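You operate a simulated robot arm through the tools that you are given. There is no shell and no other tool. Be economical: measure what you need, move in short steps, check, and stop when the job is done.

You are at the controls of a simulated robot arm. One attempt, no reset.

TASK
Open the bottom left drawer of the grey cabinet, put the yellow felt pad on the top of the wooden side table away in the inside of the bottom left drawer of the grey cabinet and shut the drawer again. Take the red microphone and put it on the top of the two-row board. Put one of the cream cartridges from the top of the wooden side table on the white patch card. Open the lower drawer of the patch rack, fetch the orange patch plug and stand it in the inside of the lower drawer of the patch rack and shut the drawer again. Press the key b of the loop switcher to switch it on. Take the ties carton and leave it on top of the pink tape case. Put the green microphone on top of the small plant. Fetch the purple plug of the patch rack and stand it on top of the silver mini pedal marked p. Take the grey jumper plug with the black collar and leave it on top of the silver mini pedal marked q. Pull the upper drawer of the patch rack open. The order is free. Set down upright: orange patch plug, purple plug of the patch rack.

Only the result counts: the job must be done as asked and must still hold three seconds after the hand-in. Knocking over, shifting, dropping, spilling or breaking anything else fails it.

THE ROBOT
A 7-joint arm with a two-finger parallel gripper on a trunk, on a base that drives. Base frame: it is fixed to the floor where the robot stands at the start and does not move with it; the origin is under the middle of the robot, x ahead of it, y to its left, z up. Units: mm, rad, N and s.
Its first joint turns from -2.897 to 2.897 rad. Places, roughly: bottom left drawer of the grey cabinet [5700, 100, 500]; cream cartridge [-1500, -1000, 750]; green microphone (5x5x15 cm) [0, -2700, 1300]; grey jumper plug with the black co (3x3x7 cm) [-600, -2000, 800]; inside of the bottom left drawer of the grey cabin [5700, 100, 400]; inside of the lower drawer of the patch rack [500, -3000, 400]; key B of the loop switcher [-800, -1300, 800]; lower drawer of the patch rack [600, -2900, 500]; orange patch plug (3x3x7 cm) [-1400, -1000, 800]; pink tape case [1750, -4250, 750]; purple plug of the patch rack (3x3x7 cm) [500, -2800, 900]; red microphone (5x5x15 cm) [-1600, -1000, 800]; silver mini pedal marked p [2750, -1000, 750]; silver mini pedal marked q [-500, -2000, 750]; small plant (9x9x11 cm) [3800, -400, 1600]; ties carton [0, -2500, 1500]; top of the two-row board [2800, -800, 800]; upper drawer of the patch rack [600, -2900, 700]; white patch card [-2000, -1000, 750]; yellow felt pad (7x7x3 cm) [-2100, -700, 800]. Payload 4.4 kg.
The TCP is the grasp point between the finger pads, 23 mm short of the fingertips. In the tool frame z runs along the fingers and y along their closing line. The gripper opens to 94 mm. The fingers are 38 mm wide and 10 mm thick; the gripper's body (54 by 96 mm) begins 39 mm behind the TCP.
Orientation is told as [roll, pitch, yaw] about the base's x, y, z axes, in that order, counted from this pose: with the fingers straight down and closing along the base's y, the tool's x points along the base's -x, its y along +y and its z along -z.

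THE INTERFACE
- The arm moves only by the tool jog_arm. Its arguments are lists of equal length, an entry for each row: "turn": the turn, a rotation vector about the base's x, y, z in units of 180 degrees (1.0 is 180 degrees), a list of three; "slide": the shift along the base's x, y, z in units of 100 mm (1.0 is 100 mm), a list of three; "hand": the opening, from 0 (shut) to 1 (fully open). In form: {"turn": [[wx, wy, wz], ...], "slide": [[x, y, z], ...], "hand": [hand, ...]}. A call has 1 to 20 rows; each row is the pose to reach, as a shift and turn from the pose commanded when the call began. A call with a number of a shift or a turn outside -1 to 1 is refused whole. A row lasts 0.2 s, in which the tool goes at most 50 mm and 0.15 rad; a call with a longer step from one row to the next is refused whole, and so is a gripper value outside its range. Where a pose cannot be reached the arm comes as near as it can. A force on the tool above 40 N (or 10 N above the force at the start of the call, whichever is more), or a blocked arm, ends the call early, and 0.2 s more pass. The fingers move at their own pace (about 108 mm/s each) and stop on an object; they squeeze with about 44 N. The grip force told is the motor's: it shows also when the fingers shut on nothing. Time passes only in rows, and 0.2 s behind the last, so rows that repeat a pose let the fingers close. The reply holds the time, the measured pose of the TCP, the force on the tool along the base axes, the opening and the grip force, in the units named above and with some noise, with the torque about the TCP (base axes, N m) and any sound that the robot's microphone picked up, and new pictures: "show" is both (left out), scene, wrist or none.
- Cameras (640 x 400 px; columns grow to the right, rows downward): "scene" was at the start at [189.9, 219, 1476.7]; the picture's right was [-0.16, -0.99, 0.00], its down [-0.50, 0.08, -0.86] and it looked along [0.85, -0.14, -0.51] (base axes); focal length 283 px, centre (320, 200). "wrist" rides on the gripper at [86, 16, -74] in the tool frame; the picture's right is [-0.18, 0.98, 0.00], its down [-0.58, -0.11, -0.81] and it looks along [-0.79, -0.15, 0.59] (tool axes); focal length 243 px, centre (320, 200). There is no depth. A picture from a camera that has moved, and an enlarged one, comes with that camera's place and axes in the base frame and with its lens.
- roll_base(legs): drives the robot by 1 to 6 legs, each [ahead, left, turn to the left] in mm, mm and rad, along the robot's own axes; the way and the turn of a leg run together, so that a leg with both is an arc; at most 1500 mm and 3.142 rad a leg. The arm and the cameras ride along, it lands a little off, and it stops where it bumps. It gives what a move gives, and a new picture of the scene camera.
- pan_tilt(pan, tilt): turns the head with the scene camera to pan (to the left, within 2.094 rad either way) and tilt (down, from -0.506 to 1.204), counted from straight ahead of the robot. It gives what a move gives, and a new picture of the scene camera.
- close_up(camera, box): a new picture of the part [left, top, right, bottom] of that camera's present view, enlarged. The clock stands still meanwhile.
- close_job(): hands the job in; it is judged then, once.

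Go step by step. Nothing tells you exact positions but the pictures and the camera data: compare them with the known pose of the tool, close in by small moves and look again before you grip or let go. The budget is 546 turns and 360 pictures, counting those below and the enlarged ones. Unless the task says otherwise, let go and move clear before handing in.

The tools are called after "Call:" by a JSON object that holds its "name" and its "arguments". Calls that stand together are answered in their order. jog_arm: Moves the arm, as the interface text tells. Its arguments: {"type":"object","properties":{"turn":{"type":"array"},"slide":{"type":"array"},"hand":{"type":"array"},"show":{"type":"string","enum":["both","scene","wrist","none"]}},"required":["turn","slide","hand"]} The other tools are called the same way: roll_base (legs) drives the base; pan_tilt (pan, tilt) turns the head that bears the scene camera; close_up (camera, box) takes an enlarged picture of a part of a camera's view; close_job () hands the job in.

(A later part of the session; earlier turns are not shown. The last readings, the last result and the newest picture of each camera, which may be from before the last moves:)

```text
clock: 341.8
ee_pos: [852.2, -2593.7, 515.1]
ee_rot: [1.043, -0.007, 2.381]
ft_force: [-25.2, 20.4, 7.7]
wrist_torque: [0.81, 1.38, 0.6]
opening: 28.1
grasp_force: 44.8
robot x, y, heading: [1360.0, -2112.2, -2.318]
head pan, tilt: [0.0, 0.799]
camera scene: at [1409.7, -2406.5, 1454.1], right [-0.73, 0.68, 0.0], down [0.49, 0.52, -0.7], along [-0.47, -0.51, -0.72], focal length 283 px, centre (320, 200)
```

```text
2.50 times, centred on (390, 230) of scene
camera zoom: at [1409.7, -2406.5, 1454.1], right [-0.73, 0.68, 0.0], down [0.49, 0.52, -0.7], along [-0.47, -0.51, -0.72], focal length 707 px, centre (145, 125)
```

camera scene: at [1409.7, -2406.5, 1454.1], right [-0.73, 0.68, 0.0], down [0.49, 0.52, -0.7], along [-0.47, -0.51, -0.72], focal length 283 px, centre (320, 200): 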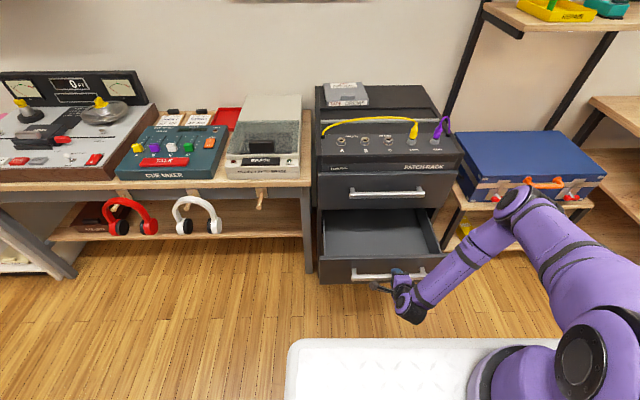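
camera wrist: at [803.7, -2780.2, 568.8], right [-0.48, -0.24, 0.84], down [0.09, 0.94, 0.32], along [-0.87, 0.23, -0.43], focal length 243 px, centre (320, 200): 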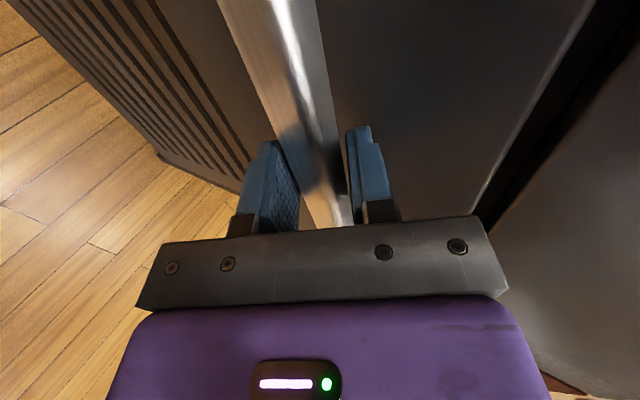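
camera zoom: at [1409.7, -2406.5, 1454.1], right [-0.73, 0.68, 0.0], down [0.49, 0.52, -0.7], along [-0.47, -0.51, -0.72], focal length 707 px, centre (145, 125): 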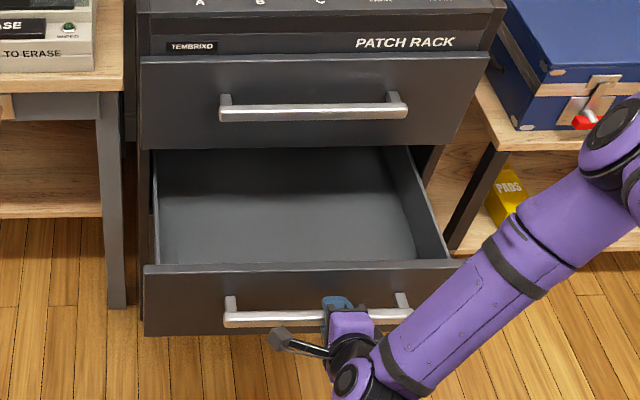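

The lower drawer is open and empty. I release and retreat.

Call:
{"name": "jog_arm", "arguments": {"turn": [[0, 0, 0], [0, 0, 0], [0, 0, 0], [0, 0, 0], [0, 0, 0]], "slide": [[0, 0, 0], [0, 0, 0], [0.2, 0.21, 0.17], [0.39, 0.42, 0.34], [0.59, 0.63, 0.51]], "hand": [0.55, 0.55, 0.55, 0.55, 0.55], "show": "wrist"}}

Call:
{"name": "jog_arm", "arguments": {"turn": [[0.0341, -0.0319, 0], [0.0682, -0.0638, 0], [0.1023, -0.0957, 0], [0.1364, -0.1276, 0], [0.1705, -0.1595, 0], [0.2046, -0.1914, 0], [0.2387, -0.2233, 0]], "slide": [[0, 0, 0.2], [0, 0, 0.4], [0, 0, 0.6], [0, 0, 0.8], [0, 0, 1], [0, 0, 1], [0, 0, 1]], "hand": [1, 1, 1, 1, 1, 1, 1], "show": "none"}}

Call:
{"name": "jog_arm", "arguments": {"turn": [[0, 0, 0.046], [0, 0, 0.092], [0, 0, 0.138], [0, 0, 0.184], [0, 0, 0.23], [0, 0, 0.276], [0, 0, 0.322], [0, 0, 0.368], [0, 0, 0.414], [0, 0, 0.46], [0, 0, 0.5]], "slide": [[0, 0, 0.2], [0, 0, 0.4], [0, 0, 0.6], [0, 0, 0.8], [0, 0, 1], [0, 0, 1], [0, 0, 1], [0, 0, 1], [0, 0, 1], [0, 0, 1], [0, 0, 1]], "hand": [1, 1, 1, 1, 1, 1, 1, 1, 1, 1, 1], "show": "none"}}

Call:
{"name": "jog_arm", "arguments": {"turn": [[0, 0, 0], [0, 0, 0]], "slide": [[0, 0, 0.5], [0, 0, 1]], "hand": [1, 1], "show": "none"}}

Call:
{"name": "jog_arm", "arguments": {"turn": [[0, 0, 0], [0, 0, 0]], "slide": [[0, 0, 0.5], [0, 0, 1]], "hand": [1, 1], "show": "scene"}}

```text
clock: 343.0
ee_pos: [911.0, -2533.1, 565.6]
ee_rot: [1.043, -0.006, 2.385]
ft_force: [-0.2, 0.1, -0.7]
wrist_torque: [0.01, -0.01, 0.02]
opening: 51.6
grasp_force: 0.1
robot x, y, heading: [1358.6, -2111.3, -2.313]
head pan, tilt: [0.0, 0.799]
camera wrist: at [1012.4, -2551.0, 617.2], right [-0.47, -0.24, 0.85], down [0.1, 0.94, 0.32], along [-0.88, 0.23, -0.42], focal length 243 px, centre (320, 200)
```

wrist: 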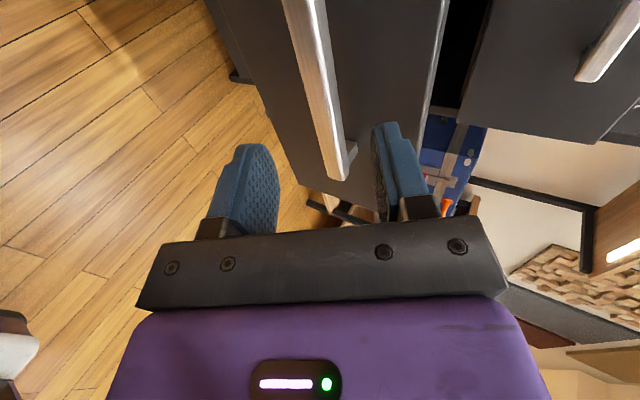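

```text
clock: 344.6
ee_pos: [911.2, -2531.4, 666.4]
ee_rot: [0.015, -0.009, 2.39]
ft_force: [0.3, 1.0, 0.9]
wrist_torque: [-0.05, -0.02, -0.03]
opening: 94.0
grasp_force: 0.1
robot x, y, heading: [1361.4, -2118.4, -2.323]
head pan, tilt: [0.0, 0.799]
```

```text
clock: 347.0
ee_pos: [910.8, -2530.8, 764.7]
ee_rot: [0.016, -0.009, -2.319]
ft_force: [-0.7, 0.4, 0.7]
wrist_torque: [-0.01, -0.01, 0.01]
opening: 94.0
grasp_force: 0.1
robot x, y, heading: [1357.8, -2112.5, -2.324]
head pan, tilt: [0.0, 0.799]
```

```text
clock: 347.6
ee_pos: [912.4, -2529.1, 865.6]
ee_rot: [0.015, -0.009, -2.319]
ft_force: [-1.3, -0.6, 0.0]
wrist_torque: [0.01, 0.0, 0.02]
opening: 93.9
grasp_force: 0.0
robot x, y, heading: [1361.0, -2113.0, -2.321]
head pan, tilt: [0.0, 0.799]
```

```text
clock: 348.2
ee_pos: [911.6, -2531.4, 965.3]
ee_rot: [0.016, -0.009, -2.32]
ft_force: [-0.1, -0.8, -0.4]
wrist_torque: [0.02, 0.0, 0.02]
opening: 94.0
grasp_force: 0.0
robot x, y, heading: [1362.7, -2116.2, -2.321]
head pan, tilt: [0.0, 0.799]
camera scene: at [1409.4, -2407.6, 1453.8], right [-0.73, 0.68, 0.0], down [0.49, 0.53, -0.7], along [-0.47, -0.51, -0.72], focal length 283 px, centre (320, 200)
```

scene: 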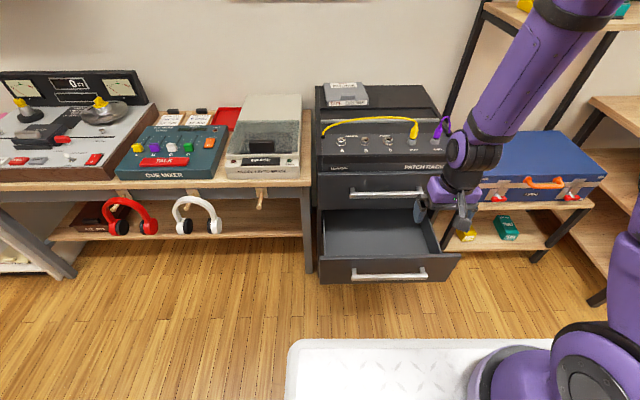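

I drive right along the row to the pedal table.

Call:
{"name": "roll_base", "arguments": {"legs": [[0, -1480, 0], [0, 0, 0.067]]}}

Call:
{"name": "pan_tilt", "arguments": {"pan": 0.2, "tilt": 0.6}}

```text
clock: 355.9
ee_pos: [-141.4, -1580.4, 966.2]
ee_rot: [0.016, -0.009, -2.224]
ft_force: [1.0, 0.1, -0.1]
wrist_torque: [0.04, -0.02, -0.01]
opening: 93.9
grasp_force: 0.0
robot x, y, heading: [268.0, -1123.7, -2.227]
head pan, tilt: [0.0, 0.799]
camera scene: at [343.1, -1410.3, 1453.9], right [-0.79, 0.61, 0.0], down [0.44, 0.57, -0.7], along [-0.42, -0.55, -0.72], focal length 283 px, centre (320, 200)
```

scene: 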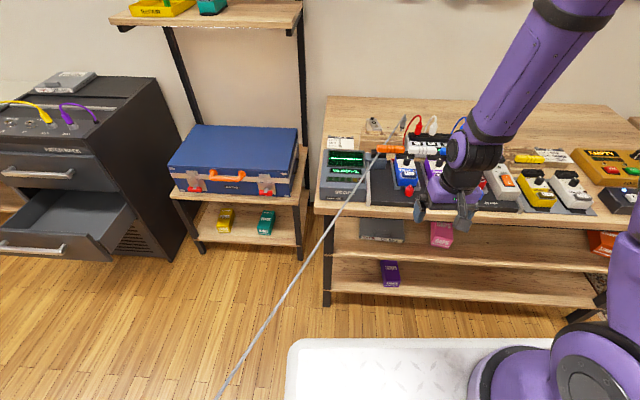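

```text
clock: 356.7
ee_pos: [-141.0, -1580.6, 967.3]
ee_rot: [0.017, -0.011, -2.225]
ft_force: [-0.9, 0.3, 1.2]
wrist_torque: [0.0, 0.03, 0.0]
opening: 94.2
grasp_force: 0.1
robot x, y, heading: [265.9, -1119.1, -2.228]
head pan, tilt: [0.201, 0.6]
camera scene: at [353.4, -1425.7, 1470.7], right [-0.9, 0.44, 0.0], down [0.25, 0.51, -0.82], along [-0.36, -0.74, -0.57], focal length 283 px, centre (320, 200)
```

scene: 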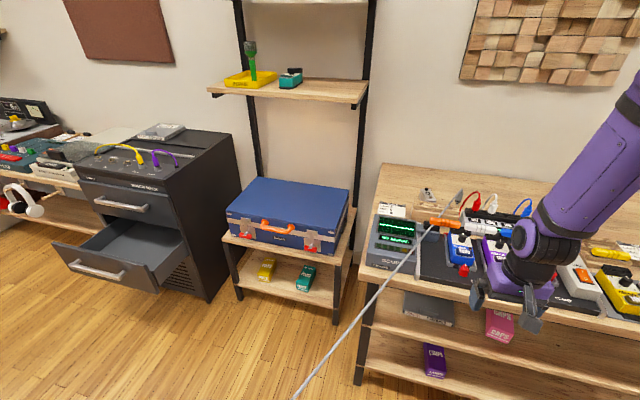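

Call:
{"name": "close_up", "arguments": {"camera": "scene", "box": [360, 170, 560, 295]}}

```text
3.20 times, centred on (460, 232) of scene
camera zoom: at [353.4, -1425.7, 1470.7], right [-0.9, 0.44, 0.0], down [0.25, 0.51, -0.82], along [-0.36, -0.74, -0.57], focal length 904 px, centre (-128, 96)
```

zoom: 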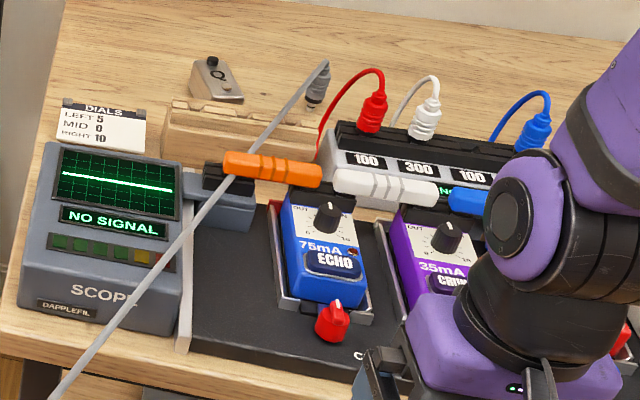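

The Q pedal and the grey plug stand at the back of the pedal table. I move closer.

Call:
{"name": "roll_base", "arguments": {"legs": [[520, -66, 0]]}}

Call:
{"name": "pan_tilt", "arguments": {"pan": -0.1, "tilt": 0.8}}

Call:
{"name": "close_up", "arguments": {"camera": "wrist", "box": [0, 0, 640, 400]}}

```text
clock: 359.6
ee_pos: [-459.1, -1866.5, 966.6]
ee_rot: [0.016, -0.01, -2.277]
ft_force: [-0.4, 0.4, 0.4]
wrist_torque: [-0.01, 0.02, -0.02]
opening: 93.8
grasp_force: 0.1
robot x, y, heading: [-26.9, -1435.9, -2.28]
head pan, tilt: [0.201, 0.6]
stopped in leg 1: the robot was blocked; the commanded pose is now the measured one
camera scene: at [42.6, -1739.5, 1470.9], right [-0.87, 0.49, 0.0], down [0.27, 0.49, -0.83], along [-0.4, -0.72, -0.56], focal length 283 px, centre (320, 200)
```

scene: 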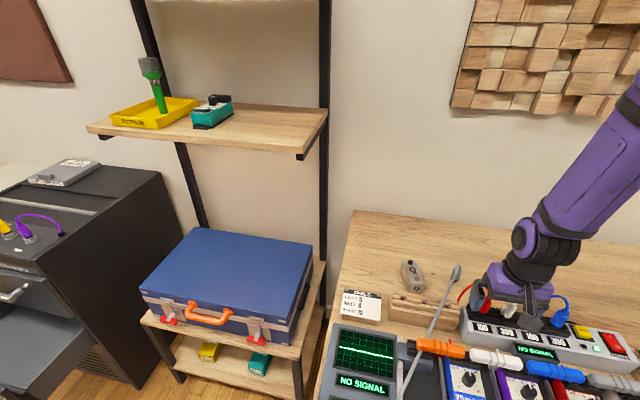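

```text
clock: 360.4
ee_pos: [-459.0, -1868.1, 965.8]
ee_rot: [0.016, -0.011, -2.276]
ft_force: [-0.1, 0.9, 0.7]
wrist_torque: [-0.02, 0.0, 0.01]
opening: 93.6
grasp_force: 0.1
robot x, y, heading: [-27.4, -1433.6, -2.275]
head pan, tilt: [-0.099, 0.799]
camera scene: at [27.3, -1718.0, 1454.1], right [-0.69, 0.72, 0.0], down [0.52, 0.5, -0.7], along [-0.5, -0.48, -0.72], focal length 283 px, centre (320, 200)
```

scene: 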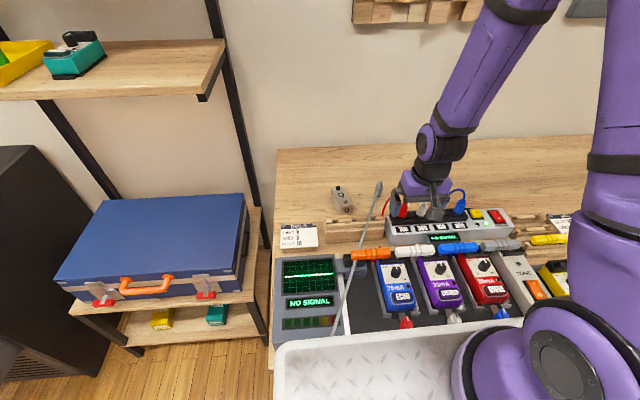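

```text
1.00 times, centred on (320, 200) of wrist (not enlarged: the box is as wide or as high as the picture)
camera zoom: at [-391.1, -1811.1, 1040.6], right [0.63, -0.78, 0.02], down [-0.47, -0.36, 0.81], along [-0.62, -0.52, -0.59], focal length 243 px, centre (320, 200)
```

zoom: 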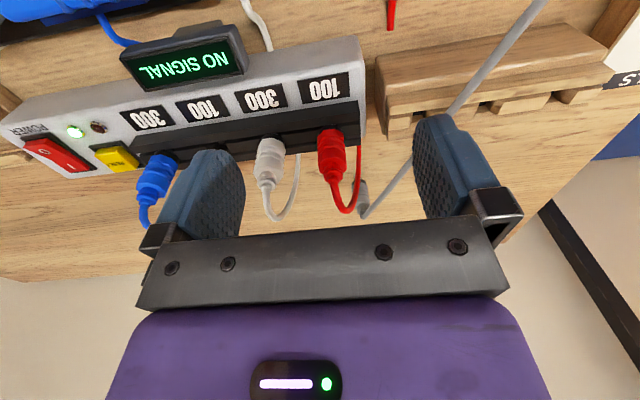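

The base touched the table front. I back off a little and look closely at Q and the grey plug.

Call:
{"name": "roll_base", "arguments": {"legs": [[-25, 0, 0]]}}

Call:
{"name": "close_up", "arguments": {"camera": "scene", "box": [270, 160, 430, 260]}}

```text
clock: 361.2
ee_pos: [-456.3, -1864.3, 965.5]
ee_rot: [0.016, -0.007, -2.277]
ft_force: [0.2, -0.5, -0.4]
wrist_torque: [0.04, 0.0, 0.02]
opening: 94.3
grasp_force: 0.1
robot x, y, heading: [-25.5, -1428.4, -2.276]
head pan, tilt: [-0.099, 0.799]
camera scene: at [30.1, -1714.8, 1454.1], right [-0.69, 0.72, 0.0], down [0.52, 0.5, -0.7], along [-0.5, -0.48, -0.72], focal length 283 px, centre (320, 200)
```

scene: 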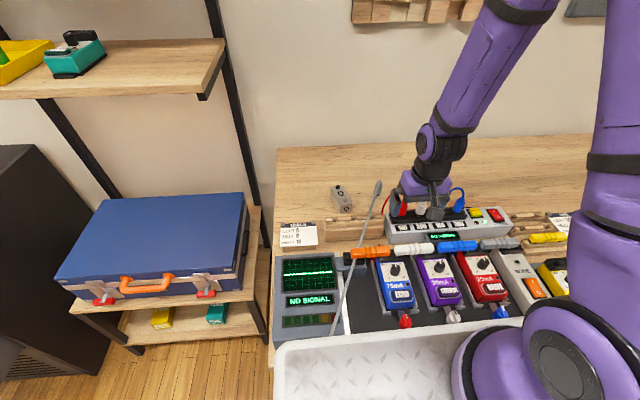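

```text
4.00 times, centred on (350, 210) of scene
camera zoom: at [30.1, -1714.8, 1454.1], right [-0.69, 0.72, 0.0], down [0.52, 0.5, -0.7], along [-0.5, -0.48, -0.72], focal length 1131 px, centre (200, 160)
```

zoom: 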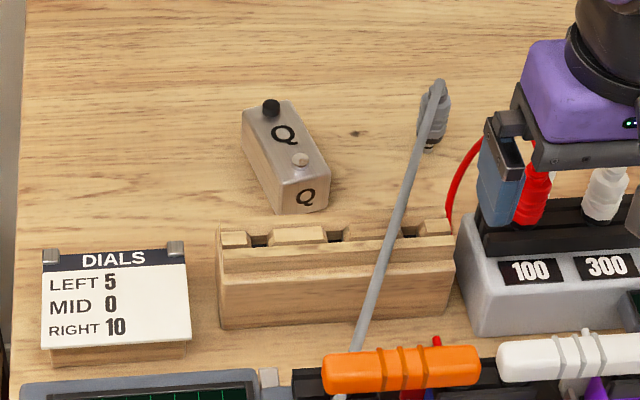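

I turn the tool so the camera sits to the left, then go above the grey plug at about (-618,-2054).

Call:
{"name": "jog_arm", "arguments": {"turn": [[0, 0, -0.046], [0, 0, -0.092], [0, 0, -0.138], [0, 0, -0.184], [0, 0, -0.23], [0, 0, -0.276], [0, 0, -0.322], [0, 0, -0.368], [0, 0, -0.414], [0, 0, -0.46], [0, 0, -0.5]], "slide": [[0, 0, 0], [-0.1, -0.1, 0], [-0.2, -0.2, 0], [-0.3, -0.3, 0], [-0.4, -0.4, 0], [-0.5, -0.5, 0], [-0.6, -0.6, 0], [-0.7, -0.7, 0], [-0.8, -0.8, 0], [-0.8, -0.9, 0], [-0.8, -0.95, 0]], "hand": [1, 1, 1, 1, 1, 1, 1, 1, 1, 1, 1], "show": "none"}}

Call:
{"name": "jog_arm", "arguments": {"turn": [[0, 0, 0], [0, 0, 0], [0, 0, 0]], "slide": [[-0.3, -0.3, 0], [-0.6, -0.6, 0], [-0.82, -0.95, 0]], "hand": [0.75, 0.75, 0.75], "show": "both"}}

```text
clock: 363.6
ee_pos: [-536.8, -1960.2, 965.4]
ee_rot: [0.016, -0.01, 2.433]
ft_force: [-0.4, -1.1, 0.4]
wrist_torque: [-0.03, 0.0, 0.0]
opening: 93.9
grasp_force: 0.1
robot x, y, heading: [-26.5, -1429.0, -2.28]
head pan, tilt: [-0.099, 0.799]
```

```text
clock: 364.4
ee_pos: [-619.2, -2054.3, 967.8]
ee_rot: [0.015, -0.01, 2.433]
ft_force: [0.4, 0.2, 0.7]
wrist_torque: [0.02, 0.02, 0.03]
opening: 70.1
grasp_force: 0.0
robot x, y, heading: [-32.0, -1429.6, -2.281]
head pan, tilt: [-0.099, 0.799]
camera scene: at [30.4, -1714.2, 1454.1], right [-0.69, 0.72, 0.0], down [0.52, 0.5, -0.7], along [-0.5, -0.48, -0.72], focal length 283 px, centre (320, 200)
camera wrist: at [-562.6, -2121.5, 1041.8], right [-0.78, -0.63, 0.02], down [-0.36, 0.47, 0.81], along [-0.52, 0.62, -0.59], focal length 243 px, centre (320, 200)
```

scene: 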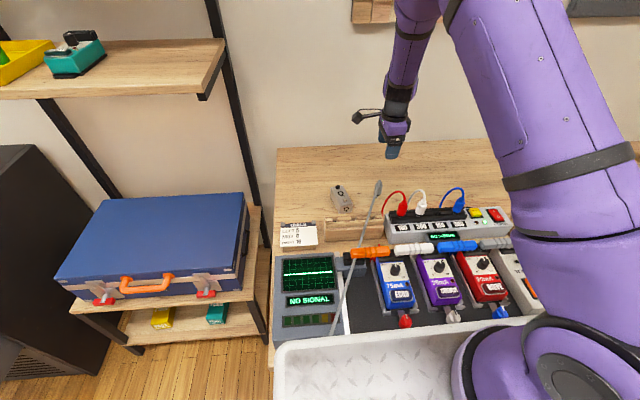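
wrist: 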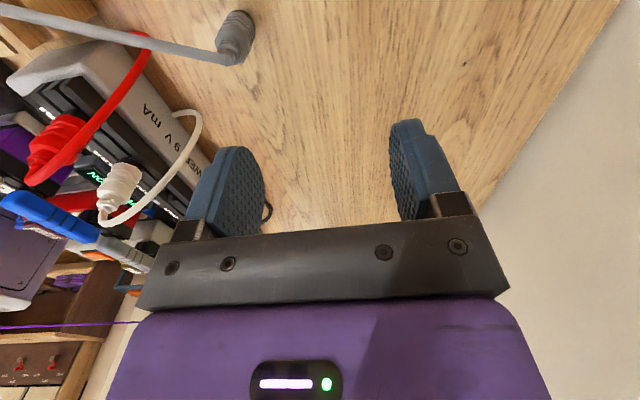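

The plug's top is at z about 860, so this table is higher than assumed; the plug is near (-566,-2033). I shift and look again.

Call:
{"name": "jog_arm", "arguments": {"turn": [[0, 0, 0], [0, 0, 0]], "slide": [[0.3, 0.1, 0], [0.53, 0.21, -0.3]], "hand": [0.75, 0.75], "show": "wrist"}}

Call:
{"name": "close_up", "arguments": {"camera": "scene", "box": [310, 120, 470, 220]}}

```text
clock: 365.0
ee_pos: [-565.9, -2033.5, 937.8]
ee_rot: [0.018, -0.009, 2.433]
ft_force: [0.2, 0.7, 0.8]
wrist_torque: [0.01, -0.02, 0.02]
opening: 70.6
grasp_force: 0.1
robot x, y, heading: [-27.6, -1428.3, -2.275]
head pan, tilt: [-0.099, 0.799]
camera wrist: at [-510.1, -2101.4, 1012.1], right [-0.78, -0.63, 0.02], down [-0.36, 0.47, 0.81], along [-0.52, 0.62, -0.59], focal length 243 px, centre (320, 200)
```

wrist: 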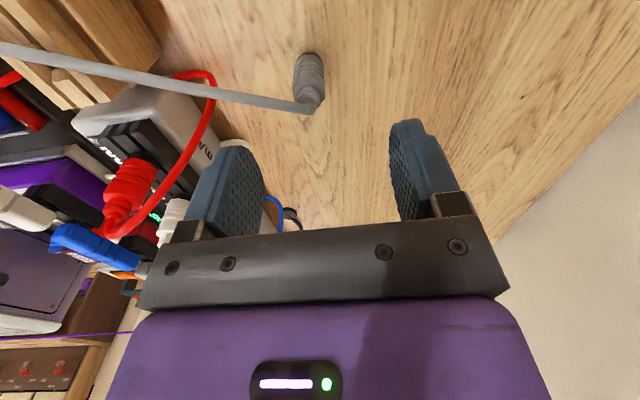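

```text
4.00 times, centred on (390, 170) of scene
camera zoom: at [30.1, -1714.4, 1454.1], right [-0.69, 0.72, 0.0], down [0.52, 0.5, -0.7], along [-0.5, -0.48, -0.72], focal length 1131 px, centre (40, 320)
```

zoom: 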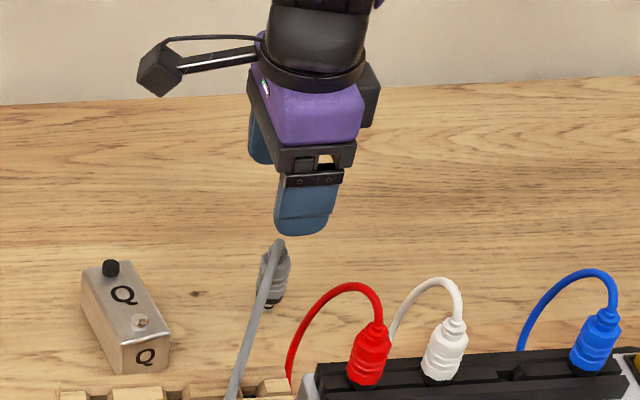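

Plug nearly on axis. I correct slightly, lower 100 mm and grip.

Call:
{"name": "jog_arm", "arguments": {"turn": [[0, 0, 0], [0, 0, 0], [0, 0, 0]], "slide": [[-0.01, 0.07, -0.3], [-0.01, 0.07, -0.65], [-0.01, 0.07, -1]], "hand": [0.75, 0.75, 0.75], "show": "wrist"}}

```text
clock: 365.8
ee_pos: [-564.3, -2028.7, 837.1]
ee_rot: [0.018, -0.011, 2.435]
ft_force: [0.8, -1.0, -0.3]
wrist_torque: [0.02, 0.05, 0.01]
opening: 70.6
grasp_force: 0.1
robot x, y, heading: [-26.6, -1429.9, -2.275]
head pan, tilt: [-0.099, 0.799]
camera wrist: at [-508.1, -2096.5, 910.9], right [-0.78, -0.63, 0.02], down [-0.36, 0.47, 0.81], along [-0.52, 0.62, -0.59], focal length 243 px, centre (320, 200)
```

wrist: 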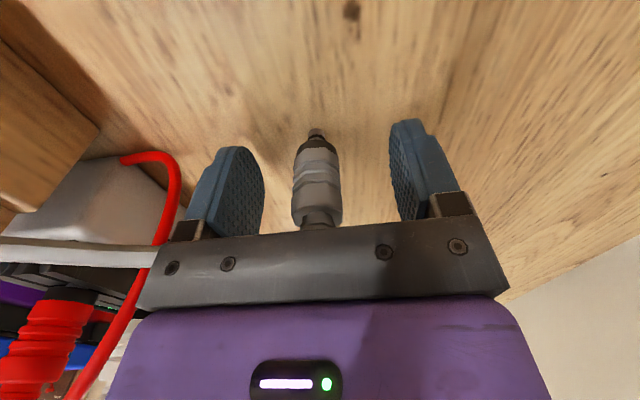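

Centred. I close and lift.

Call:
{"name": "jog_arm", "arguments": {"turn": [[0, 0, 0], [0, 0, 0], [0, 0, 0], [0, 0, 0], [0, 0, 0]], "slide": [[0, 0, 0], [0, 0, 0], [0, 0, 0], [0, 0, 0.25], [0, 0, 0.5]], "hand": [0.1, 0.1, 0.1, 0.1, 0.1], "show": "wrist"}}

```text
clock: 367.0
ee_pos: [-565.4, -2028.8, 885.2]
ee_rot: [0.016, -0.01, 2.434]
ft_force: [0.4, 1.0, -1.1]
wrist_torque: [0.01, -0.04, -0.01]
opening: 21.0
grasp_force: 43.9
robot x, y, heading: [-26.7, -1427.2, -2.278]
head pan, tilt: [-0.099, 0.799]
camera wrist: at [-508.6, -2096.0, 960.7], right [-0.78, -0.63, 0.02], down [-0.36, 0.47, 0.81], along [-0.52, 0.63, -0.59], focal length 243 px, centre (320, 200)
```

wrist: 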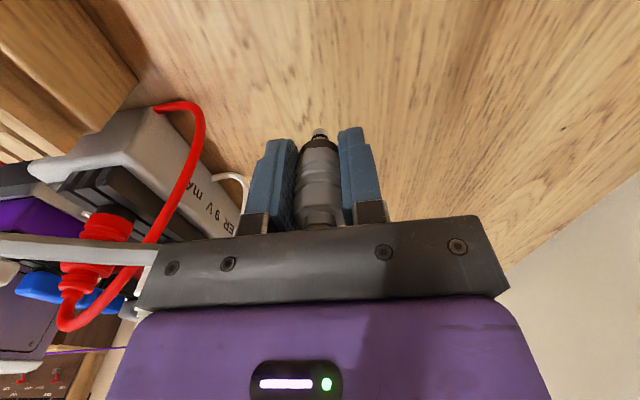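

Held. I raise and move over the Q pedal, estimated at (-474,-2108).

Call:
{"name": "jog_arm", "arguments": {"turn": [[0, 0, 0], [0, 0, 0], [0, 0, 0], [0, 0, 0]], "slide": [[0, 0, 0.4], [0.3, -0.27, 0.4], [0.6, -0.54, 0.4], [0.9, -0.79, 0.4]], "hand": [0.1, 0.1, 0.1, 0.1], "show": "wrist"}}

Call:
{"name": "close_up", "arguments": {"camera": "scene", "box": [270, 120, 430, 220]}}

```text
clock: 368.0
ee_pos: [-475.9, -2103.6, 924.7]
ee_rot: [0.015, -0.01, 2.432]
ft_force: [-0.5, -0.6, -1.2]
wrist_torque: [-0.05, -0.04, 0.02]
opening: 21.7
grasp_force: 44.2
robot x, y, heading: [-26.5, -1429.8, -2.277]
head pan, tilt: [-0.099, 0.799]
camera wrist: at [-419.2, -2172.5, 999.3], right [-0.78, -0.63, 0.02], down [-0.36, 0.47, 0.81], along [-0.52, 0.63, -0.59], focal length 243 px, centre (320, 200)
```

wrist: 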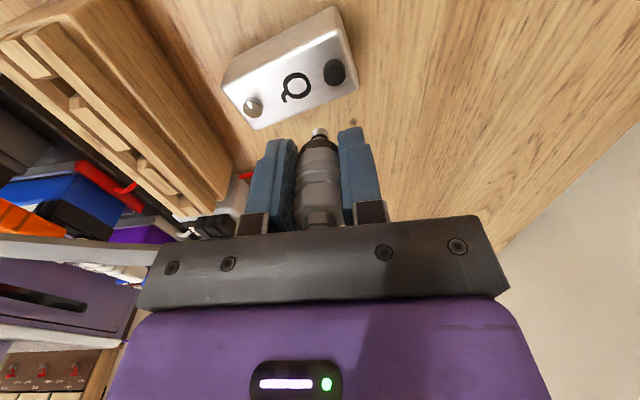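

```text
4.00 times, centred on (350, 170) of scene
camera zoom: at [29.8, -1714.4, 1454.1], right [-0.69, 0.72, 0.0], down [0.52, 0.5, -0.7], along [-0.5, -0.48, -0.72], focal length 1131 px, centre (200, 320)
```

zoom: 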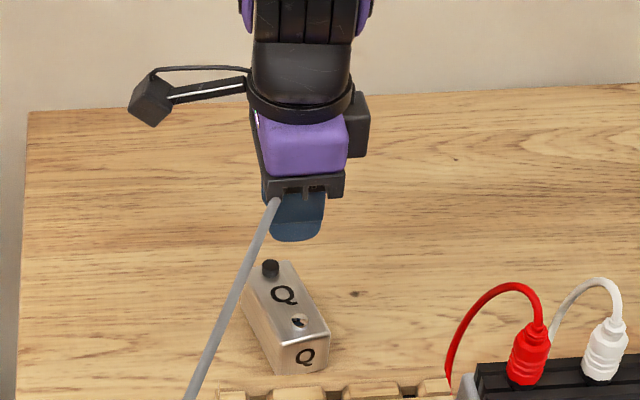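

Triangulation puts the Q top centre at (-462,-2097,848). I shift and lower partway.

Call:
{"name": "jog_arm", "arguments": {"turn": [[0, 0, 0], [0, 0, 0]], "slide": [[0.14, 0.06, 0], [0.14, 0.06, -0.2]], "hand": [0.1, 0.1], "show": "wrist"}}

Call:
{"name": "close_up", "arguments": {"camera": "scene", "box": [290, 150, 390, 212]}}

```text
clock: 368.6
ee_pos: [-462.0, -2099.9, 905.7]
ee_rot: [0.018, -0.012, 2.435]
ft_force: [0.5, 0.5, -0.3]
wrist_torque: [-0.01, 0.01, -0.01]
opening: 21.4
grasp_force: 43.9
robot x, y, heading: [-21.0, -1430.1, -2.282]
head pan, tilt: [-0.099, 0.799]
camera wrist: at [-404.5, -2166.6, 980.2], right [-0.78, -0.63, 0.02], down [-0.36, 0.47, 0.81], along [-0.52, 0.62, -0.59], focal length 243 px, centre (320, 200)
```

wrist: 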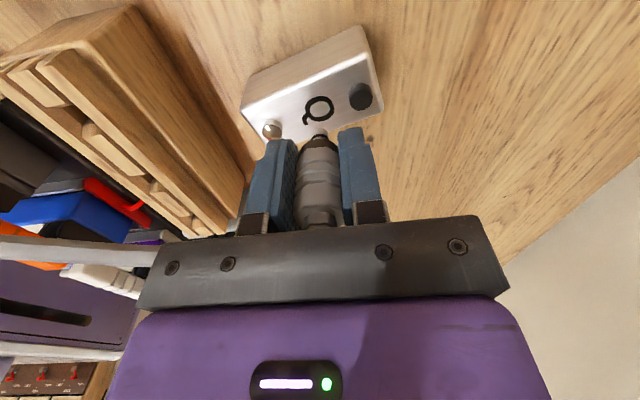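

```text
6.40 times, centred on (340, 181) of scene
camera zoom: at [30.3, -1714.5, 1454.1], right [-0.69, 0.72, 0.0], down [0.52, 0.5, -0.7], along [-0.5, -0.48, -0.72], focal length 1809 px, centre (192, 322)
```

zoom: 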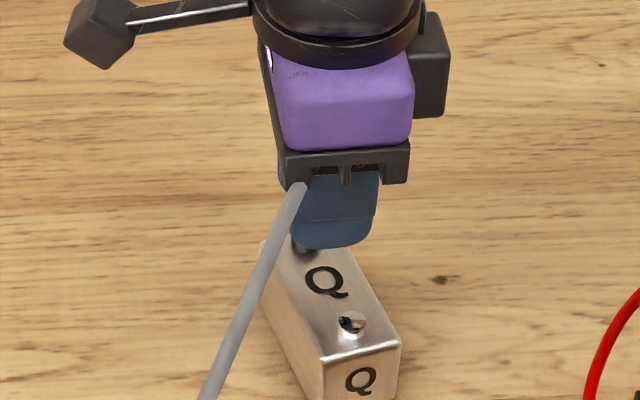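

Well aligned over the Q. I lower gently until contact.

Call:
{"name": "jog_arm", "arguments": {"turn": [[0, 0, 0], [0, 0, 0], [0, 0, 0], [0, 0, 0]], "slide": [[0, 0, -0.06], [0, 0, -0.11], [0, 0, -0.15], [0, 0, -0.18]], "hand": [0.1, 0.1, 0.1, 0.1], "show": "wrist"}}

Call:
{"name": "close_up", "arguments": {"camera": "scene", "box": [290, 150, 390, 212]}}

```text
clock: 369.6
ee_pos: [-462.1, -2099.5, 888.1]
ee_rot: [0.019, -0.009, 2.433]
ft_force: [0.3, 0.6, -0.7]
wrist_torque: [0.0, 0.0, 0.0]
opening: 21.4
grasp_force: 44.0
robot x, y, heading: [-27.3, -1427.6, -2.28]
head pan, tilt: [-0.099, 0.799]
camera wrist: at [-405.3, -2167.6, 962.7], right [-0.78, -0.63, 0.02], down [-0.36, 0.47, 0.81], along [-0.52, 0.62, -0.59], focal length 243 px, centre (320, 200)
```

wrist: 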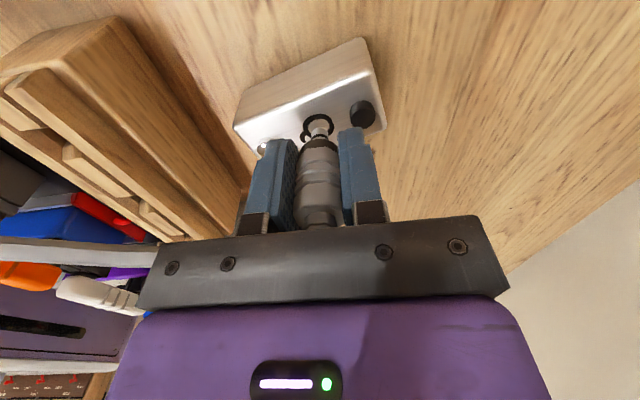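

```text
6.40 times, centred on (340, 181) of scene
camera zoom: at [30.2, -1714.6, 1454.1], right [-0.69, 0.72, 0.0], down [0.52, 0.5, -0.7], along [-0.5, -0.48, -0.72], focal length 1809 px, centre (192, 322)
```

zoom: 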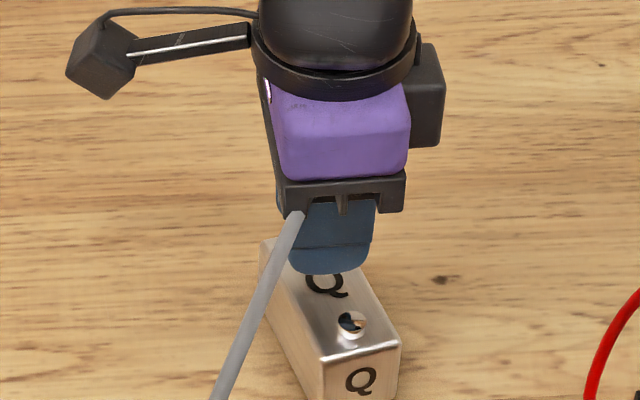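

Nearly touching. I go down in finer steps.

Call:
{"name": "jog_arm", "arguments": {"turn": [[0, 0, 0], [0, 0, 0], [0, 0, 0], [0, 0, 0], [0, 0, 0], [0, 0, 0]], "slide": [[0, 0, -0.03], [0, 0, -0.06], [0, 0, -0.09], [0, 0, -0.12], [0, 0, -0.15], [0, 0, -0.18]], "hand": [0.1, 0.1, 0.1, 0.1, 0.1, 0.1], "show": "wrist"}}

```text
clock: 370.8
ee_pos: [-462.2, -2098.9, 877.4]
ee_rot: [0.018, -0.009, 2.436]
ft_force: [6.4, 7.9, 20.0]
wrist_torque: [0.34, -0.22, 0.0]
opening: 21.3
grasp_force: 43.9
robot x, y, heading: [-26.3, -1427.5, -2.28]
head pan, tilt: [-0.099, 0.799]
stopped in row 5: the force on the tool passed its limit at 48 N (the readings are from after the stop); the commanded pose is now the measured one
camera wrist: at [-406.0, -2167.0, 952.5], right [-0.78, -0.63, 0.02], down [-0.36, 0.47, 0.81], along [-0.52, 0.62, -0.59], focal length 243 px, centre (320, 200)
```

wrist: 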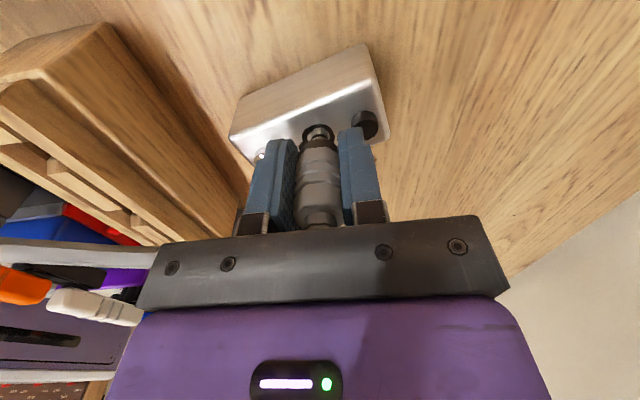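

Contact, with some sideways force. I check the picture.

Call:
{"name": "close_up", "arguments": {"camera": "scene", "box": [300, 160, 380, 210]}}

Call:
{"name": "close_up", "arguments": {"camera": "wrist", "box": [220, 50, 420, 250]}}

```text
8.00 times, centred on (340, 185) of scene
camera zoom: at [30.9, -1713.6, 1454.2], right [-0.69, 0.72, 0.0], down [0.52, 0.5, -0.7], along [-0.5, -0.48, -0.72], focal length 2261 px, centre (160, 320)
```

zoom: 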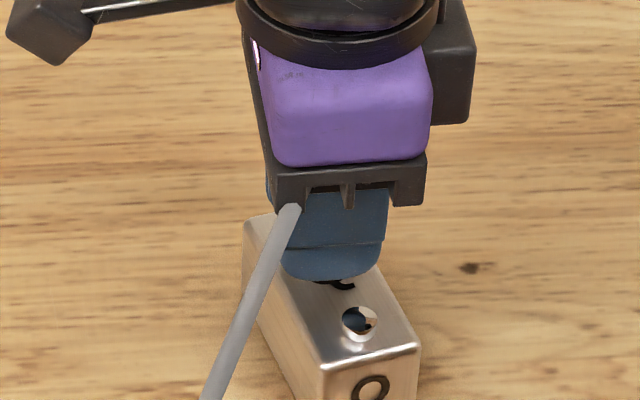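

```text
2.00 times, centred on (320, 150) of wrist
camera zoom: at [-406.0, -2167.0, 952.5], right [-0.78, -0.63, 0.02], down [-0.36, 0.47, 0.81], along [-0.52, 0.62, -0.59], focal length 485 px, centre (320, 300)
```

zoom: 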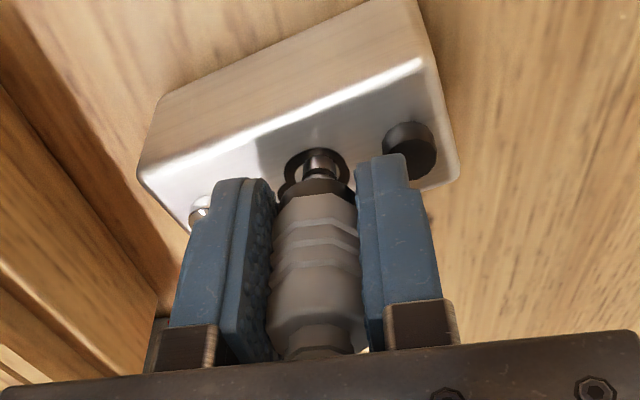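

A finger seems to rest on the pedal's knob. I rise, turn the tool so the fingers flank the pedal instead, and shift to its middle.

Call:
{"name": "jog_arm", "arguments": {"turn": [[0, 0, 0], [0, 0, 0], [0, 0, 0.045], [0, 0, 0.09], [0, 0, 0.135], [0, 0, 0.18], [0, 0, 0.225], [0, 0, 0.27], [0, 0, 0.315], [0, 0, 0.36], [0, 0, 0.405], [0, 0, 0.45], [0, 0, 0.495], [0, 0, 0.54], [0, 0, 0.585]], "slide": [[0, 0, 0.2], [0, 0, 0.45], [0, 0, 0.45], [0, 0, 0.45], [0, 0, 0.45], [0, 0, 0.45], [0, 0, 0.45], [0, 0, 0.45], [0, 0, 0.45], [0, 0, 0.45], [0, 0, 0.45], [0.05, 0, 0.45], [0.1, -0.03, 0.45], [0.11, -0.03, 0.45], [0.11, -0.03, 0.45]], "hand": [0.1, 0.1, 0.1, 0.1, 0.1, 0.1, 0.1, 0.1, 0.1, 0.1, 0.1, 0.1, 0.1, 0.1, 0.1], "show": "wrist"}}

Call:
{"name": "close_up", "arguments": {"camera": "scene", "box": [290, 150, 390, 212]}}

```text
clock: 374.0
ee_pos: [-452.7, -2102.0, 921.0]
ee_rot: [0.02, -0.008, -2.007]
ft_force: [0.1, -0.3, -0.5]
wrist_torque: [-0.01, 0.02, 0.01]
opening: 21.1
grasp_force: 43.7
robot x, y, heading: [-23.2, -1431.4, -2.275]
head pan, tilt: [-0.099, 0.799]
camera wrist: at [-400.9, -2029.9, 996.3], right [0.81, -0.58, 0.02], down [-0.36, -0.47, 0.81], along [-0.46, -0.66, -0.59], focal length 243 px, centre (320, 200)
```

wrist: 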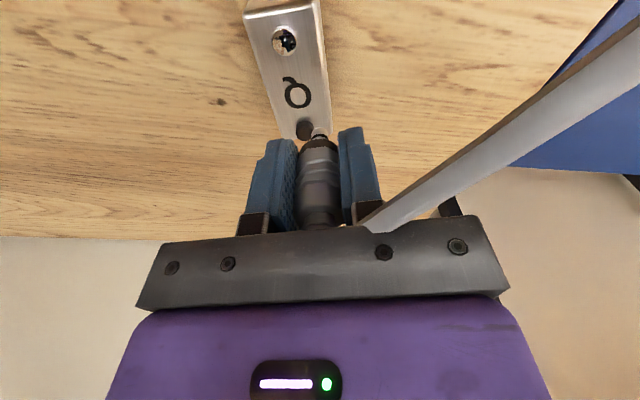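

```text
6.40 times, centred on (340, 181) of scene
camera zoom: at [30.3, -1714.6, 1454.0], right [-0.69, 0.72, 0.0], down [0.52, 0.5, -0.7], along [-0.5, -0.48, -0.72], focal length 1809 px, centre (192, 322)
```

zoom: 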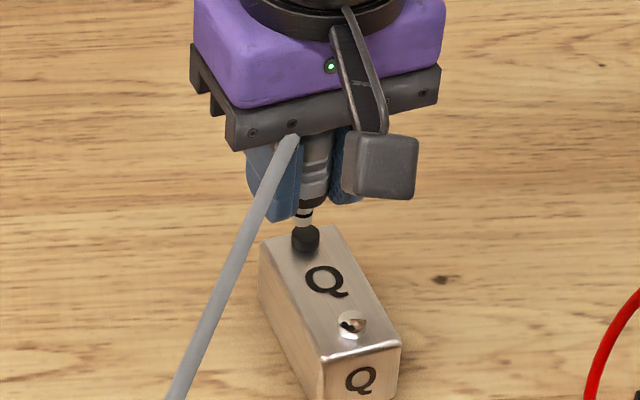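

The Q is 10 nearer and 14 to the right. I correct and check again.

Call:
{"name": "jog_arm", "arguments": {"turn": [[0, 0, 0], [0, 0, 0]], "slide": [[-0.07, 0.15, 0], [-0.07, 0.15, -0.12]], "hand": [0.1, 0.1], "show": "wrist"}}

Call:
{"name": "close_up", "arguments": {"camera": "scene", "box": [290, 150, 390, 212]}}

```text
clock: 374.6
ee_pos: [-458.7, -2088.5, 910.6]
ee_rot: [0.017, -0.007, -2.011]
ft_force: [-0.1, 0.0, 0.0]
wrist_torque: [0.01, 0.02, 0.02]
opening: 21.1
grasp_force: 44.1
robot x, y, heading: [-25.4, -1425.6, -2.276]
head pan, tilt: [-0.099, 0.799]
camera wrist: at [-407.8, -2015.5, 984.8], right [0.81, -0.58, 0.02], down [-0.36, -0.47, 0.81], along [-0.46, -0.66, -0.59], focal length 243 px, centre (320, 200)
```

wrist: 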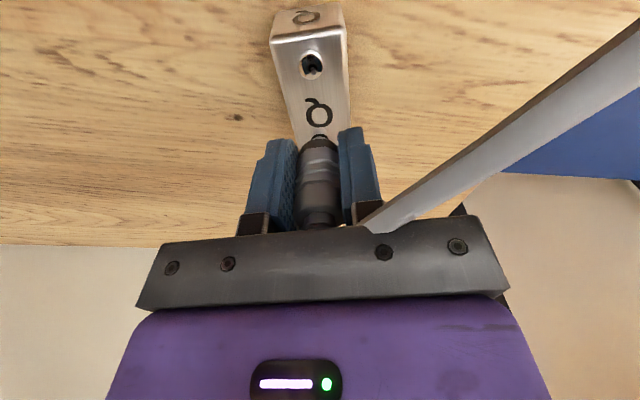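

```text
6.40 times, centred on (340, 181) of scene
camera zoom: at [30.3, -1714.5, 1454.1], right [-0.69, 0.72, 0.0], down [0.52, 0.5, -0.7], along [-0.5, -0.48, -0.72], focal length 1809 px, centre (192, 322)
```

zoom: 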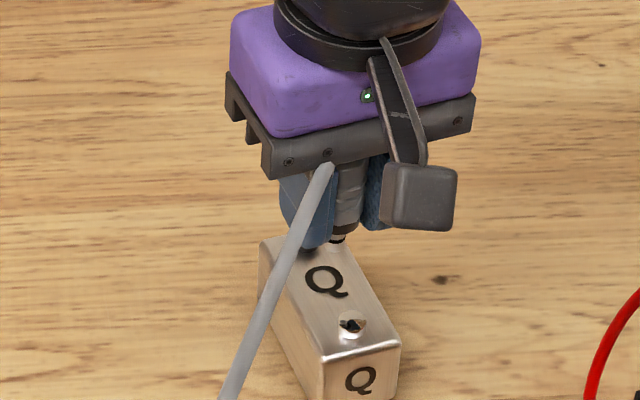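

Good. A small correction and I lower gently to contact.

Call:
{"name": "jog_arm", "arguments": {"turn": [[0, 0, 0], [0, 0, 0], [0, 0, 0], [0, 0, 0], [0, 0, 0], [0, 0, 0]], "slide": [[0.04, 0.02, -0.08], [0.04, 0.02, -0.14], [0.04, 0.02, -0.18], [0.04, 0.02, -0.22], [0.04, 0.02, -0.25], [0.04, 0.02, -0.28]], "hand": [0.1, 0.1, 0.1, 0.1, 0.1, 0.1], "show": "wrist"}}

Call:
{"name": "close_up", "arguments": {"camera": "scene", "box": [290, 150, 390, 212]}}

```text
clock: 376.0
ee_pos: [-454.1, -2086.5, 881.0]
ee_rot: [0.018, -0.009, -2.01]
ft_force: [0.0, -0.4, -0.6]
wrist_torque: [0.0, 0.01, -0.01]
opening: 21.3
grasp_force: 44.4
robot x, y, heading: [-21.4, -1429.6, -2.279]
head pan, tilt: [-0.099, 0.799]
camera wrist: at [-404.0, -2013.4, 956.3], right [0.81, -0.58, 0.02], down [-0.36, -0.47, 0.81], along [-0.46, -0.66, -0.59], focal length 243 px, centre (320, 200)
```

wrist: 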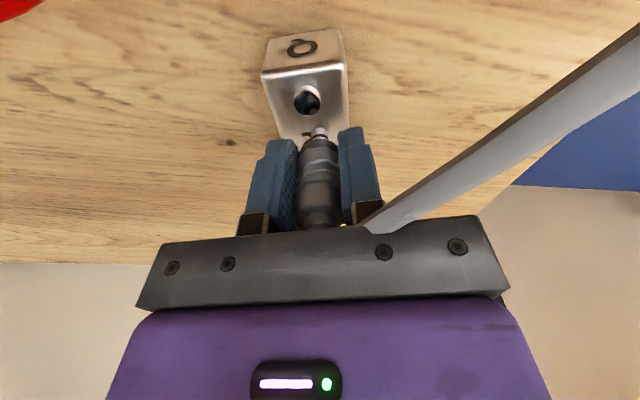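

```text
6.40 times, centred on (340, 181) of scene
camera zoom: at [30.3, -1714.5, 1454.1], right [-0.69, 0.72, 0.0], down [0.52, 0.5, -0.7], along [-0.5, -0.48, -0.72], focal length 1809 px, centre (192, 322)
```

zoom: 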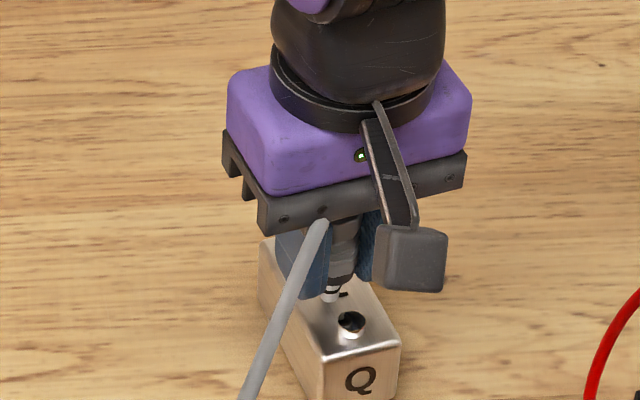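

Still free. I shift 4 mm back from the button and keep lowering.

Call:
{"name": "jog_arm", "arguments": {"turn": [[0, 0, 0], [0, 0, 0], [0, 0, 0], [0, 0, 0], [0, 0, 0], [0, 0, 0]], "slide": [[-0.02, -0.04, 0], [-0.02, -0.04, -0.03], [-0.02, -0.04, -0.06], [-0.02, -0.04, -0.09], [-0.02, -0.04, -0.12], [-0.02, -0.04, -0.15]], "hand": [0.1, 0.1, 0.1, 0.1, 0.1, 0.1], "show": "wrist"}}

```text
clock: 376.9
ee_pos: [-457.0, -2089.3, 877.7]
ee_rot: [0.018, -0.011, -2.013]
ft_force: [3.9, 8.6, 18.5]
wrist_torque: [0.32, -0.06, -0.02]
opening: 21.2
grasp_force: 43.7
robot x, y, heading: [-28.3, -1427.7, -2.278]
head pan, tilt: [-0.099, 0.799]
stopped in row 4: the force on the tool passed its limit at 46 N (the readings are from after the stop); the commanded pose is now the measured one
camera wrist: at [-406.6, -2017.9, 952.1], right [0.81, -0.59, 0.02], down [-0.36, -0.46, 0.81], along [-0.47, -0.66, -0.58], focal length 243 px, centre (320, 200)
```

wrist: 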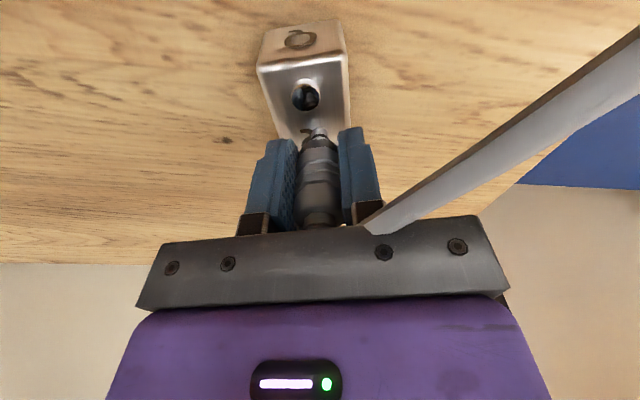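

It touches at the same height as before, so it was the plug itself. I release and rise.

Call:
{"name": "jog_arm", "arguments": {"turn": [[0, 0, 0], [0, 0, 0], [0, 0, 0], [0, 0, 0]], "slide": [[0, 0, 0], [0, 0, 0], [0, 0, 0], [0, 0, 0]], "hand": [0.3, 0.45, 0.55, 0.55], "show": "wrist"}}

Call:
{"name": "close_up", "arguments": {"camera": "scene", "box": [290, 150, 390, 212]}}

```text
clock: 377.9
ee_pos: [-457.8, -2090.8, 876.1]
ee_rot: [0.018, -0.012, -2.01]
ft_force: [1.2, -0.1, 0.1]
wrist_torque: [0.01, 0.01, 0.05]
opening: 51.4
grasp_force: 0.0
robot x, y, heading: [-26.3, -1427.3, -2.283]
head pan, tilt: [-0.099, 0.799]
camera wrist: at [-407.0, -2018.4, 950.9], right [0.81, -0.59, 0.02], down [-0.36, -0.46, 0.81], along [-0.47, -0.66, -0.58], focal length 243 px, centre (320, 200)
```

wrist: 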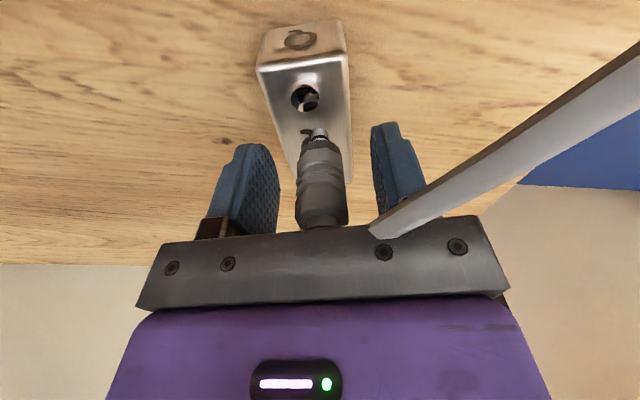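

```text
6.40 times, centred on (340, 181) of scene
camera zoom: at [30.3, -1714.6, 1454.1], right [-0.69, 0.72, 0.0], down [0.52, 0.5, -0.7], along [-0.5, -0.48, -0.72], focal length 1809 px, centre (192, 322)
```

zoom: 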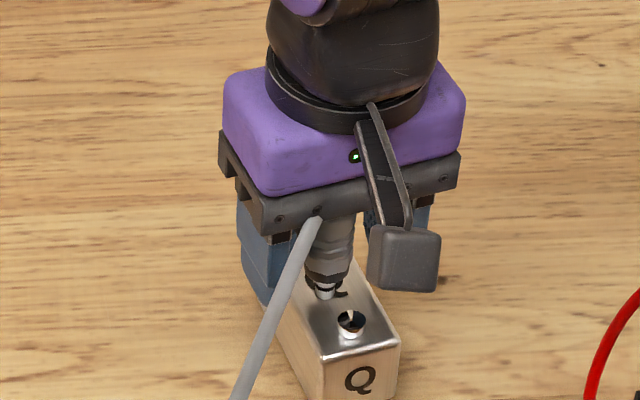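

It stands. I rise straight up.

Call:
{"name": "jog_arm", "arguments": {"turn": [[0, 0, 0], [0, 0, 0], [0, 0, 0]], "slide": [[0, 0, 0.3], [0, 0, 0.65], [0, 0, 1]], "hand": [0.6, 0.6, 0.6], "show": "wrist"}}

Call:
{"name": "close_up", "arguments": {"camera": "scene", "box": [290, 150, 390, 212]}}

```text
clock: 378.7
ee_pos: [-457.9, -2090.2, 973.8]
ee_rot: [0.015, -0.011, -2.01]
ft_force: [0.3, -1.2, -0.5]
wrist_torque: [-0.01, 0.01, 0.02]
opening: 56.8
grasp_force: 0.1
robot x, y, heading: [-30.5, -1428.3, -2.28]
head pan, tilt: [-0.099, 0.799]
camera wrist: at [-406.4, -2018.3, 1048.7], right [0.81, -0.59, 0.02], down [-0.36, -0.47, 0.81], along [-0.47, -0.66, -0.59], focal length 243 px, centre (320, 200)
```

wrist: 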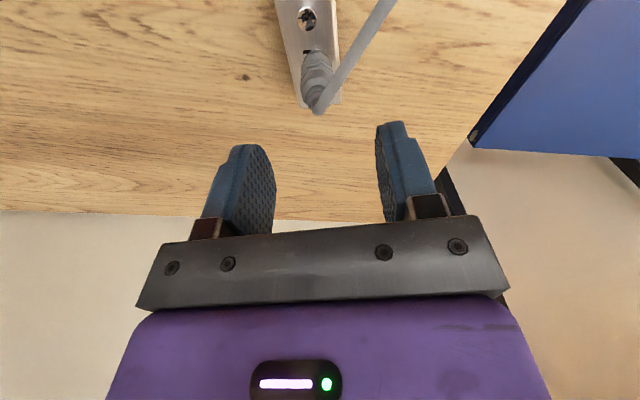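

```text
6.40 times, centred on (340, 181) of scene
camera zoom: at [30.0, -1715.0, 1454.0], right [-0.69, 0.72, 0.0], down [0.52, 0.5, -0.7], along [-0.5, -0.48, -0.72], focal length 1809 px, centre (192, 322)
```

zoom: 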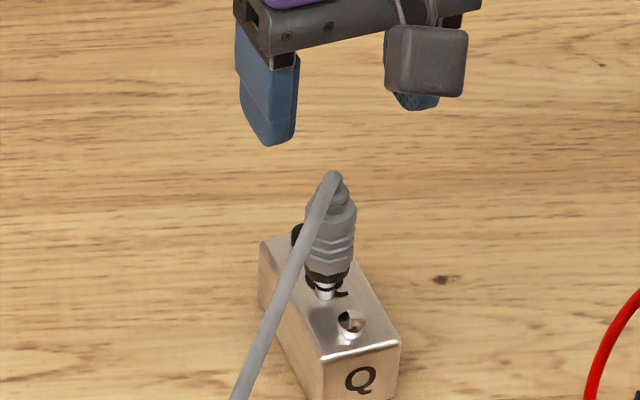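

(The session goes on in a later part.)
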